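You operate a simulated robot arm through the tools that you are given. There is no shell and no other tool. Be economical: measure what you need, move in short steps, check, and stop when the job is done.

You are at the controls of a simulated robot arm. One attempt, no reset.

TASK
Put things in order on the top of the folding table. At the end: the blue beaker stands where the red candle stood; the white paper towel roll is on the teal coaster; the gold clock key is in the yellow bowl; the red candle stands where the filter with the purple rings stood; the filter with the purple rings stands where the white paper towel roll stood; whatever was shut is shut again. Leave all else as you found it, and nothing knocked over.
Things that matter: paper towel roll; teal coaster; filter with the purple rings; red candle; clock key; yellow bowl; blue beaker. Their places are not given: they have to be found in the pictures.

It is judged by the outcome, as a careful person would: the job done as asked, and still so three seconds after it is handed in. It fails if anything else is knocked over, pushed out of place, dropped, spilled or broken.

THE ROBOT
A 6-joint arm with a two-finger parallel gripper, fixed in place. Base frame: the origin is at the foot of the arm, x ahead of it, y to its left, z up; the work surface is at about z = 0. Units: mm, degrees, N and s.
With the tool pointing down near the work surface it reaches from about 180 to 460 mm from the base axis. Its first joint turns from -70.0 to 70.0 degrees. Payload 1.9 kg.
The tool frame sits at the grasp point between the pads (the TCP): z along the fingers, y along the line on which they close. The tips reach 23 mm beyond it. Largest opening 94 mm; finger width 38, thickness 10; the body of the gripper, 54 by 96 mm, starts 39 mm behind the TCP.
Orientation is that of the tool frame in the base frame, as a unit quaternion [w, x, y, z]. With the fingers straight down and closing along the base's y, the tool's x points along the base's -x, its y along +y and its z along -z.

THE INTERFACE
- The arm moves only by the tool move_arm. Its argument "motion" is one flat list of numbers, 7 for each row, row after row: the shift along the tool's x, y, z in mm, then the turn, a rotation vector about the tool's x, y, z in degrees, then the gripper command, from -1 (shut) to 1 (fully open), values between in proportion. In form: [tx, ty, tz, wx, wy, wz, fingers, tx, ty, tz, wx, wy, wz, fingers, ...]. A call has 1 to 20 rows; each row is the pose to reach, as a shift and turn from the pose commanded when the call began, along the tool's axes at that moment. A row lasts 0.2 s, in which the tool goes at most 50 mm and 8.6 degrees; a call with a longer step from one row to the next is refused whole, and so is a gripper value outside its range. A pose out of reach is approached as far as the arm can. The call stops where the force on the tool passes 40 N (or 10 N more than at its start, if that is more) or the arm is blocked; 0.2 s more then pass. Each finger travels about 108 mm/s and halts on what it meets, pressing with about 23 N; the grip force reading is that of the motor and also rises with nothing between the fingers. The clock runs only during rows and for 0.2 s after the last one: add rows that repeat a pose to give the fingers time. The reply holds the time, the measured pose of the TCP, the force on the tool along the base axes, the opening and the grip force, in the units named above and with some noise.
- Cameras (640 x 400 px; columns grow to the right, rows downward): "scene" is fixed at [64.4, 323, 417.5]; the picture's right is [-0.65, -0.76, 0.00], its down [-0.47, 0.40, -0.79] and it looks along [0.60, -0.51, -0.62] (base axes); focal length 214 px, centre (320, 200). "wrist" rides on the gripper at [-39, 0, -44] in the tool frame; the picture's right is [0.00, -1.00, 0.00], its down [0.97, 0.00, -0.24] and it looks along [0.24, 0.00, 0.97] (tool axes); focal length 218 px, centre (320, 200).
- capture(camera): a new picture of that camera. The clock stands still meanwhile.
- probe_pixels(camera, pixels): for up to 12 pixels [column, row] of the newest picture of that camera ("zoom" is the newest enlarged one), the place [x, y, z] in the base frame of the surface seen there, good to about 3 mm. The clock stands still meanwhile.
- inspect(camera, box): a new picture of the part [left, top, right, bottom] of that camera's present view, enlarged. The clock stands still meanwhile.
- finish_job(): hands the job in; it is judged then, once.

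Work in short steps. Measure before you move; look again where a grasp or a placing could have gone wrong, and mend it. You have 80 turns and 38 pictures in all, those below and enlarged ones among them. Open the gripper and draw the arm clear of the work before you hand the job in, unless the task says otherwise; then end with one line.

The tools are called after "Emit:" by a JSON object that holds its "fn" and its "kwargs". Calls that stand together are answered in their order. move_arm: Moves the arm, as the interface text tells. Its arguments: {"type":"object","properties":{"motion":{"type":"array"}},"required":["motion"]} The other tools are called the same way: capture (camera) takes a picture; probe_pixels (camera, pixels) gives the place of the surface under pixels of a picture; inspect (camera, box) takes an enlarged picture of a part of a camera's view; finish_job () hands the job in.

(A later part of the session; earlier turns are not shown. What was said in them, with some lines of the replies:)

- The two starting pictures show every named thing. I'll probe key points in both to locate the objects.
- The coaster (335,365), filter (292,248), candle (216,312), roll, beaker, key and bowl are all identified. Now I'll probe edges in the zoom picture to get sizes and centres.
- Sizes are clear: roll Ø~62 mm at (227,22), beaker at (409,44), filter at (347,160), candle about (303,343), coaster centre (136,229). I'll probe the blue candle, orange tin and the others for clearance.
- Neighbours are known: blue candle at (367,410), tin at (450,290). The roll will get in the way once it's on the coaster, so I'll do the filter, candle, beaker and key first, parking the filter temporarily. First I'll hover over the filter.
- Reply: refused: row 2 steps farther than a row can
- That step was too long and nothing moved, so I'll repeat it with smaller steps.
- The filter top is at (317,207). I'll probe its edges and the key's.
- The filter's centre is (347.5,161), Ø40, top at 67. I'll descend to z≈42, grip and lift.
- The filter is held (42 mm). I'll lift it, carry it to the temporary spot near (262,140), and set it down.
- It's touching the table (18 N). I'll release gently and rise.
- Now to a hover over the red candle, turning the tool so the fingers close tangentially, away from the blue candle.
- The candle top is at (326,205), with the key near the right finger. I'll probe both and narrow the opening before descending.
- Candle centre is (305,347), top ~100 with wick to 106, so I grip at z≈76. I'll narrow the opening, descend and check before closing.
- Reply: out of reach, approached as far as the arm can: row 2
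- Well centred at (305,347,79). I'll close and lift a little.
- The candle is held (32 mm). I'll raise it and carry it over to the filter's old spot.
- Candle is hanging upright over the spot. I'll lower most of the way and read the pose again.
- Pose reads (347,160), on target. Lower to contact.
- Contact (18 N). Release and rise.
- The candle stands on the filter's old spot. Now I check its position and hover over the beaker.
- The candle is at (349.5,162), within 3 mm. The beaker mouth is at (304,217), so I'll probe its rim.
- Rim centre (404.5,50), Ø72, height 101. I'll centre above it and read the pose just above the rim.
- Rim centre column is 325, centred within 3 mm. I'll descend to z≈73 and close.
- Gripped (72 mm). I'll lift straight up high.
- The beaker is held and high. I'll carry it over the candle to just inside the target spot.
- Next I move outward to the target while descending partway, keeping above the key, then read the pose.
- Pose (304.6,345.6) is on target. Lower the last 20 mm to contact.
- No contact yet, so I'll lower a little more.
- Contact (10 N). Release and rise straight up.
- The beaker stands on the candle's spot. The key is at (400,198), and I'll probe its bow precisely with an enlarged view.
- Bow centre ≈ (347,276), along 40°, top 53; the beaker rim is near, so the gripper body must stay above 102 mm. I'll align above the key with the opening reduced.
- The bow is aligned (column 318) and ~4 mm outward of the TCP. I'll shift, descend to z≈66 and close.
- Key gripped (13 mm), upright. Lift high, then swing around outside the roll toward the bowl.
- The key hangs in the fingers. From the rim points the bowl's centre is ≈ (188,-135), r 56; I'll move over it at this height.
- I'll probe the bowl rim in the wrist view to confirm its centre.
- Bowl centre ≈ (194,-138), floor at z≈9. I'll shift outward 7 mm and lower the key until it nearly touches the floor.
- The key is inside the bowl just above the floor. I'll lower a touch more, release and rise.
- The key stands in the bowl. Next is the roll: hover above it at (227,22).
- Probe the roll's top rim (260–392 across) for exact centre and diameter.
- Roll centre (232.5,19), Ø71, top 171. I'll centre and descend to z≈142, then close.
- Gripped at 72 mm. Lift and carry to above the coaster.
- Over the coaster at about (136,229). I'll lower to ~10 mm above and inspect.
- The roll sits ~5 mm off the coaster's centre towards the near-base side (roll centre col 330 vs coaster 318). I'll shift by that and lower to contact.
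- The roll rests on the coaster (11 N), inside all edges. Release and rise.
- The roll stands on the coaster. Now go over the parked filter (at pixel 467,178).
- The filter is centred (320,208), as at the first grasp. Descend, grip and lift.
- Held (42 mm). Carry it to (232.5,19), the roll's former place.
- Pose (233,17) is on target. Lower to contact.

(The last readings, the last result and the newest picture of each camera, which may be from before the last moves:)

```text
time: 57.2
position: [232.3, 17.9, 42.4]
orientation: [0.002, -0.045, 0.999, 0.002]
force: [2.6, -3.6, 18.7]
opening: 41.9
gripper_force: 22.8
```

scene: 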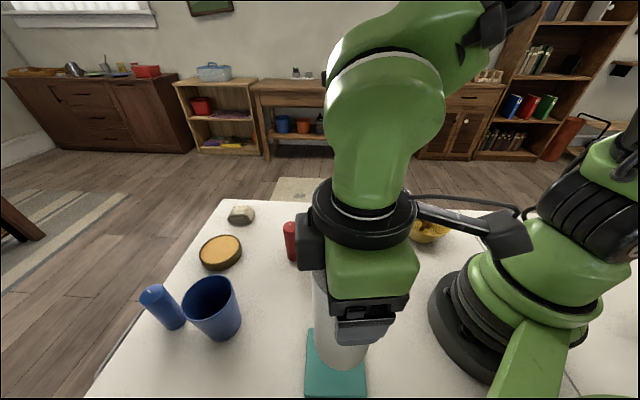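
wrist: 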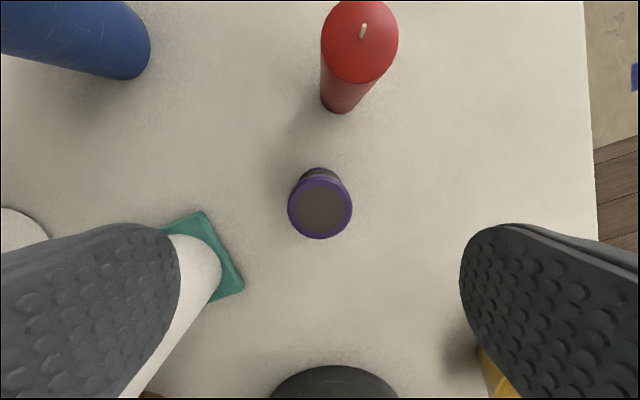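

Contact (19 N). Release, rise and back clear, then look.

Emit:
{"fn": "move_arm", "kwargs": {"motion": [0, 0, -0.5, 0, 0, 0, 0.3, 0, 0, -0.5, 0, 0, 0, 0.3, 0, 0, -0.5, 0, 0, 0, 0.3, 0, 0, -30, 0, 0, 0, 0.3, 0, 0, -75, 0, 0, 0, 0.3, 0, 0, -120, 0, 0, 0, 1, 0, 0, -165, 0, 0, 0, 1, 0, 0, -210, 0, 0, 0, 1, 0, 0, -240, 0, 0, 0, 1, 0, 0, -240, 0, 0, 0, 1]}}

Emit:
{"fn": "capture", "kwargs": {"camera": "scene"}}

Emit:
{"fn": "capture", "kwargs": {"camera": "wrist"}}

```text
time: 59.4
position: [230.5, 18.0, 285.0]
orientation: [0.001, -0.043, 0.999, 0.001]
force: [0.3, -0.3, -0.6]
opening: 93.9
gripper_force: 0.1
```

```text
6 pictures are left
```

scene: 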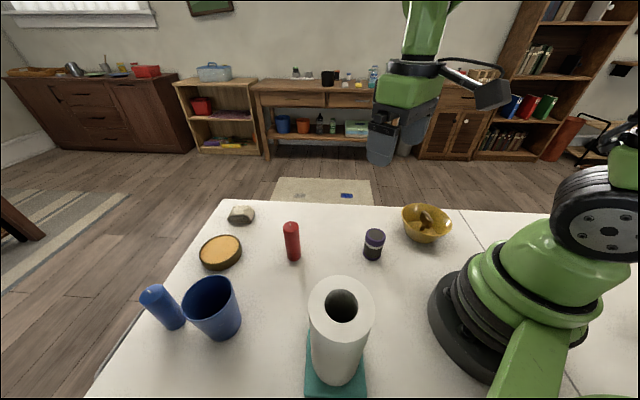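

```text
5 pictures are left
```

wrist: 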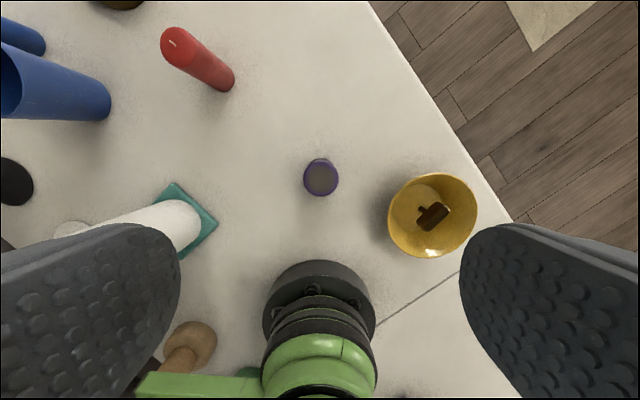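

Both pictures show every item in place and upright: key in the bowl, roll on the coaster, filter, candle and beaker on their spots. The gripper is open and clear, so I'm handing in.

Emit:
{"fn": "finish_job", "kwargs": {}}

```text
The job is handed in.
```

The job is handed in: the last pictures show all five things in their asked-for places and upright, nothing else looks moved, and I saw nothing that had been shut.
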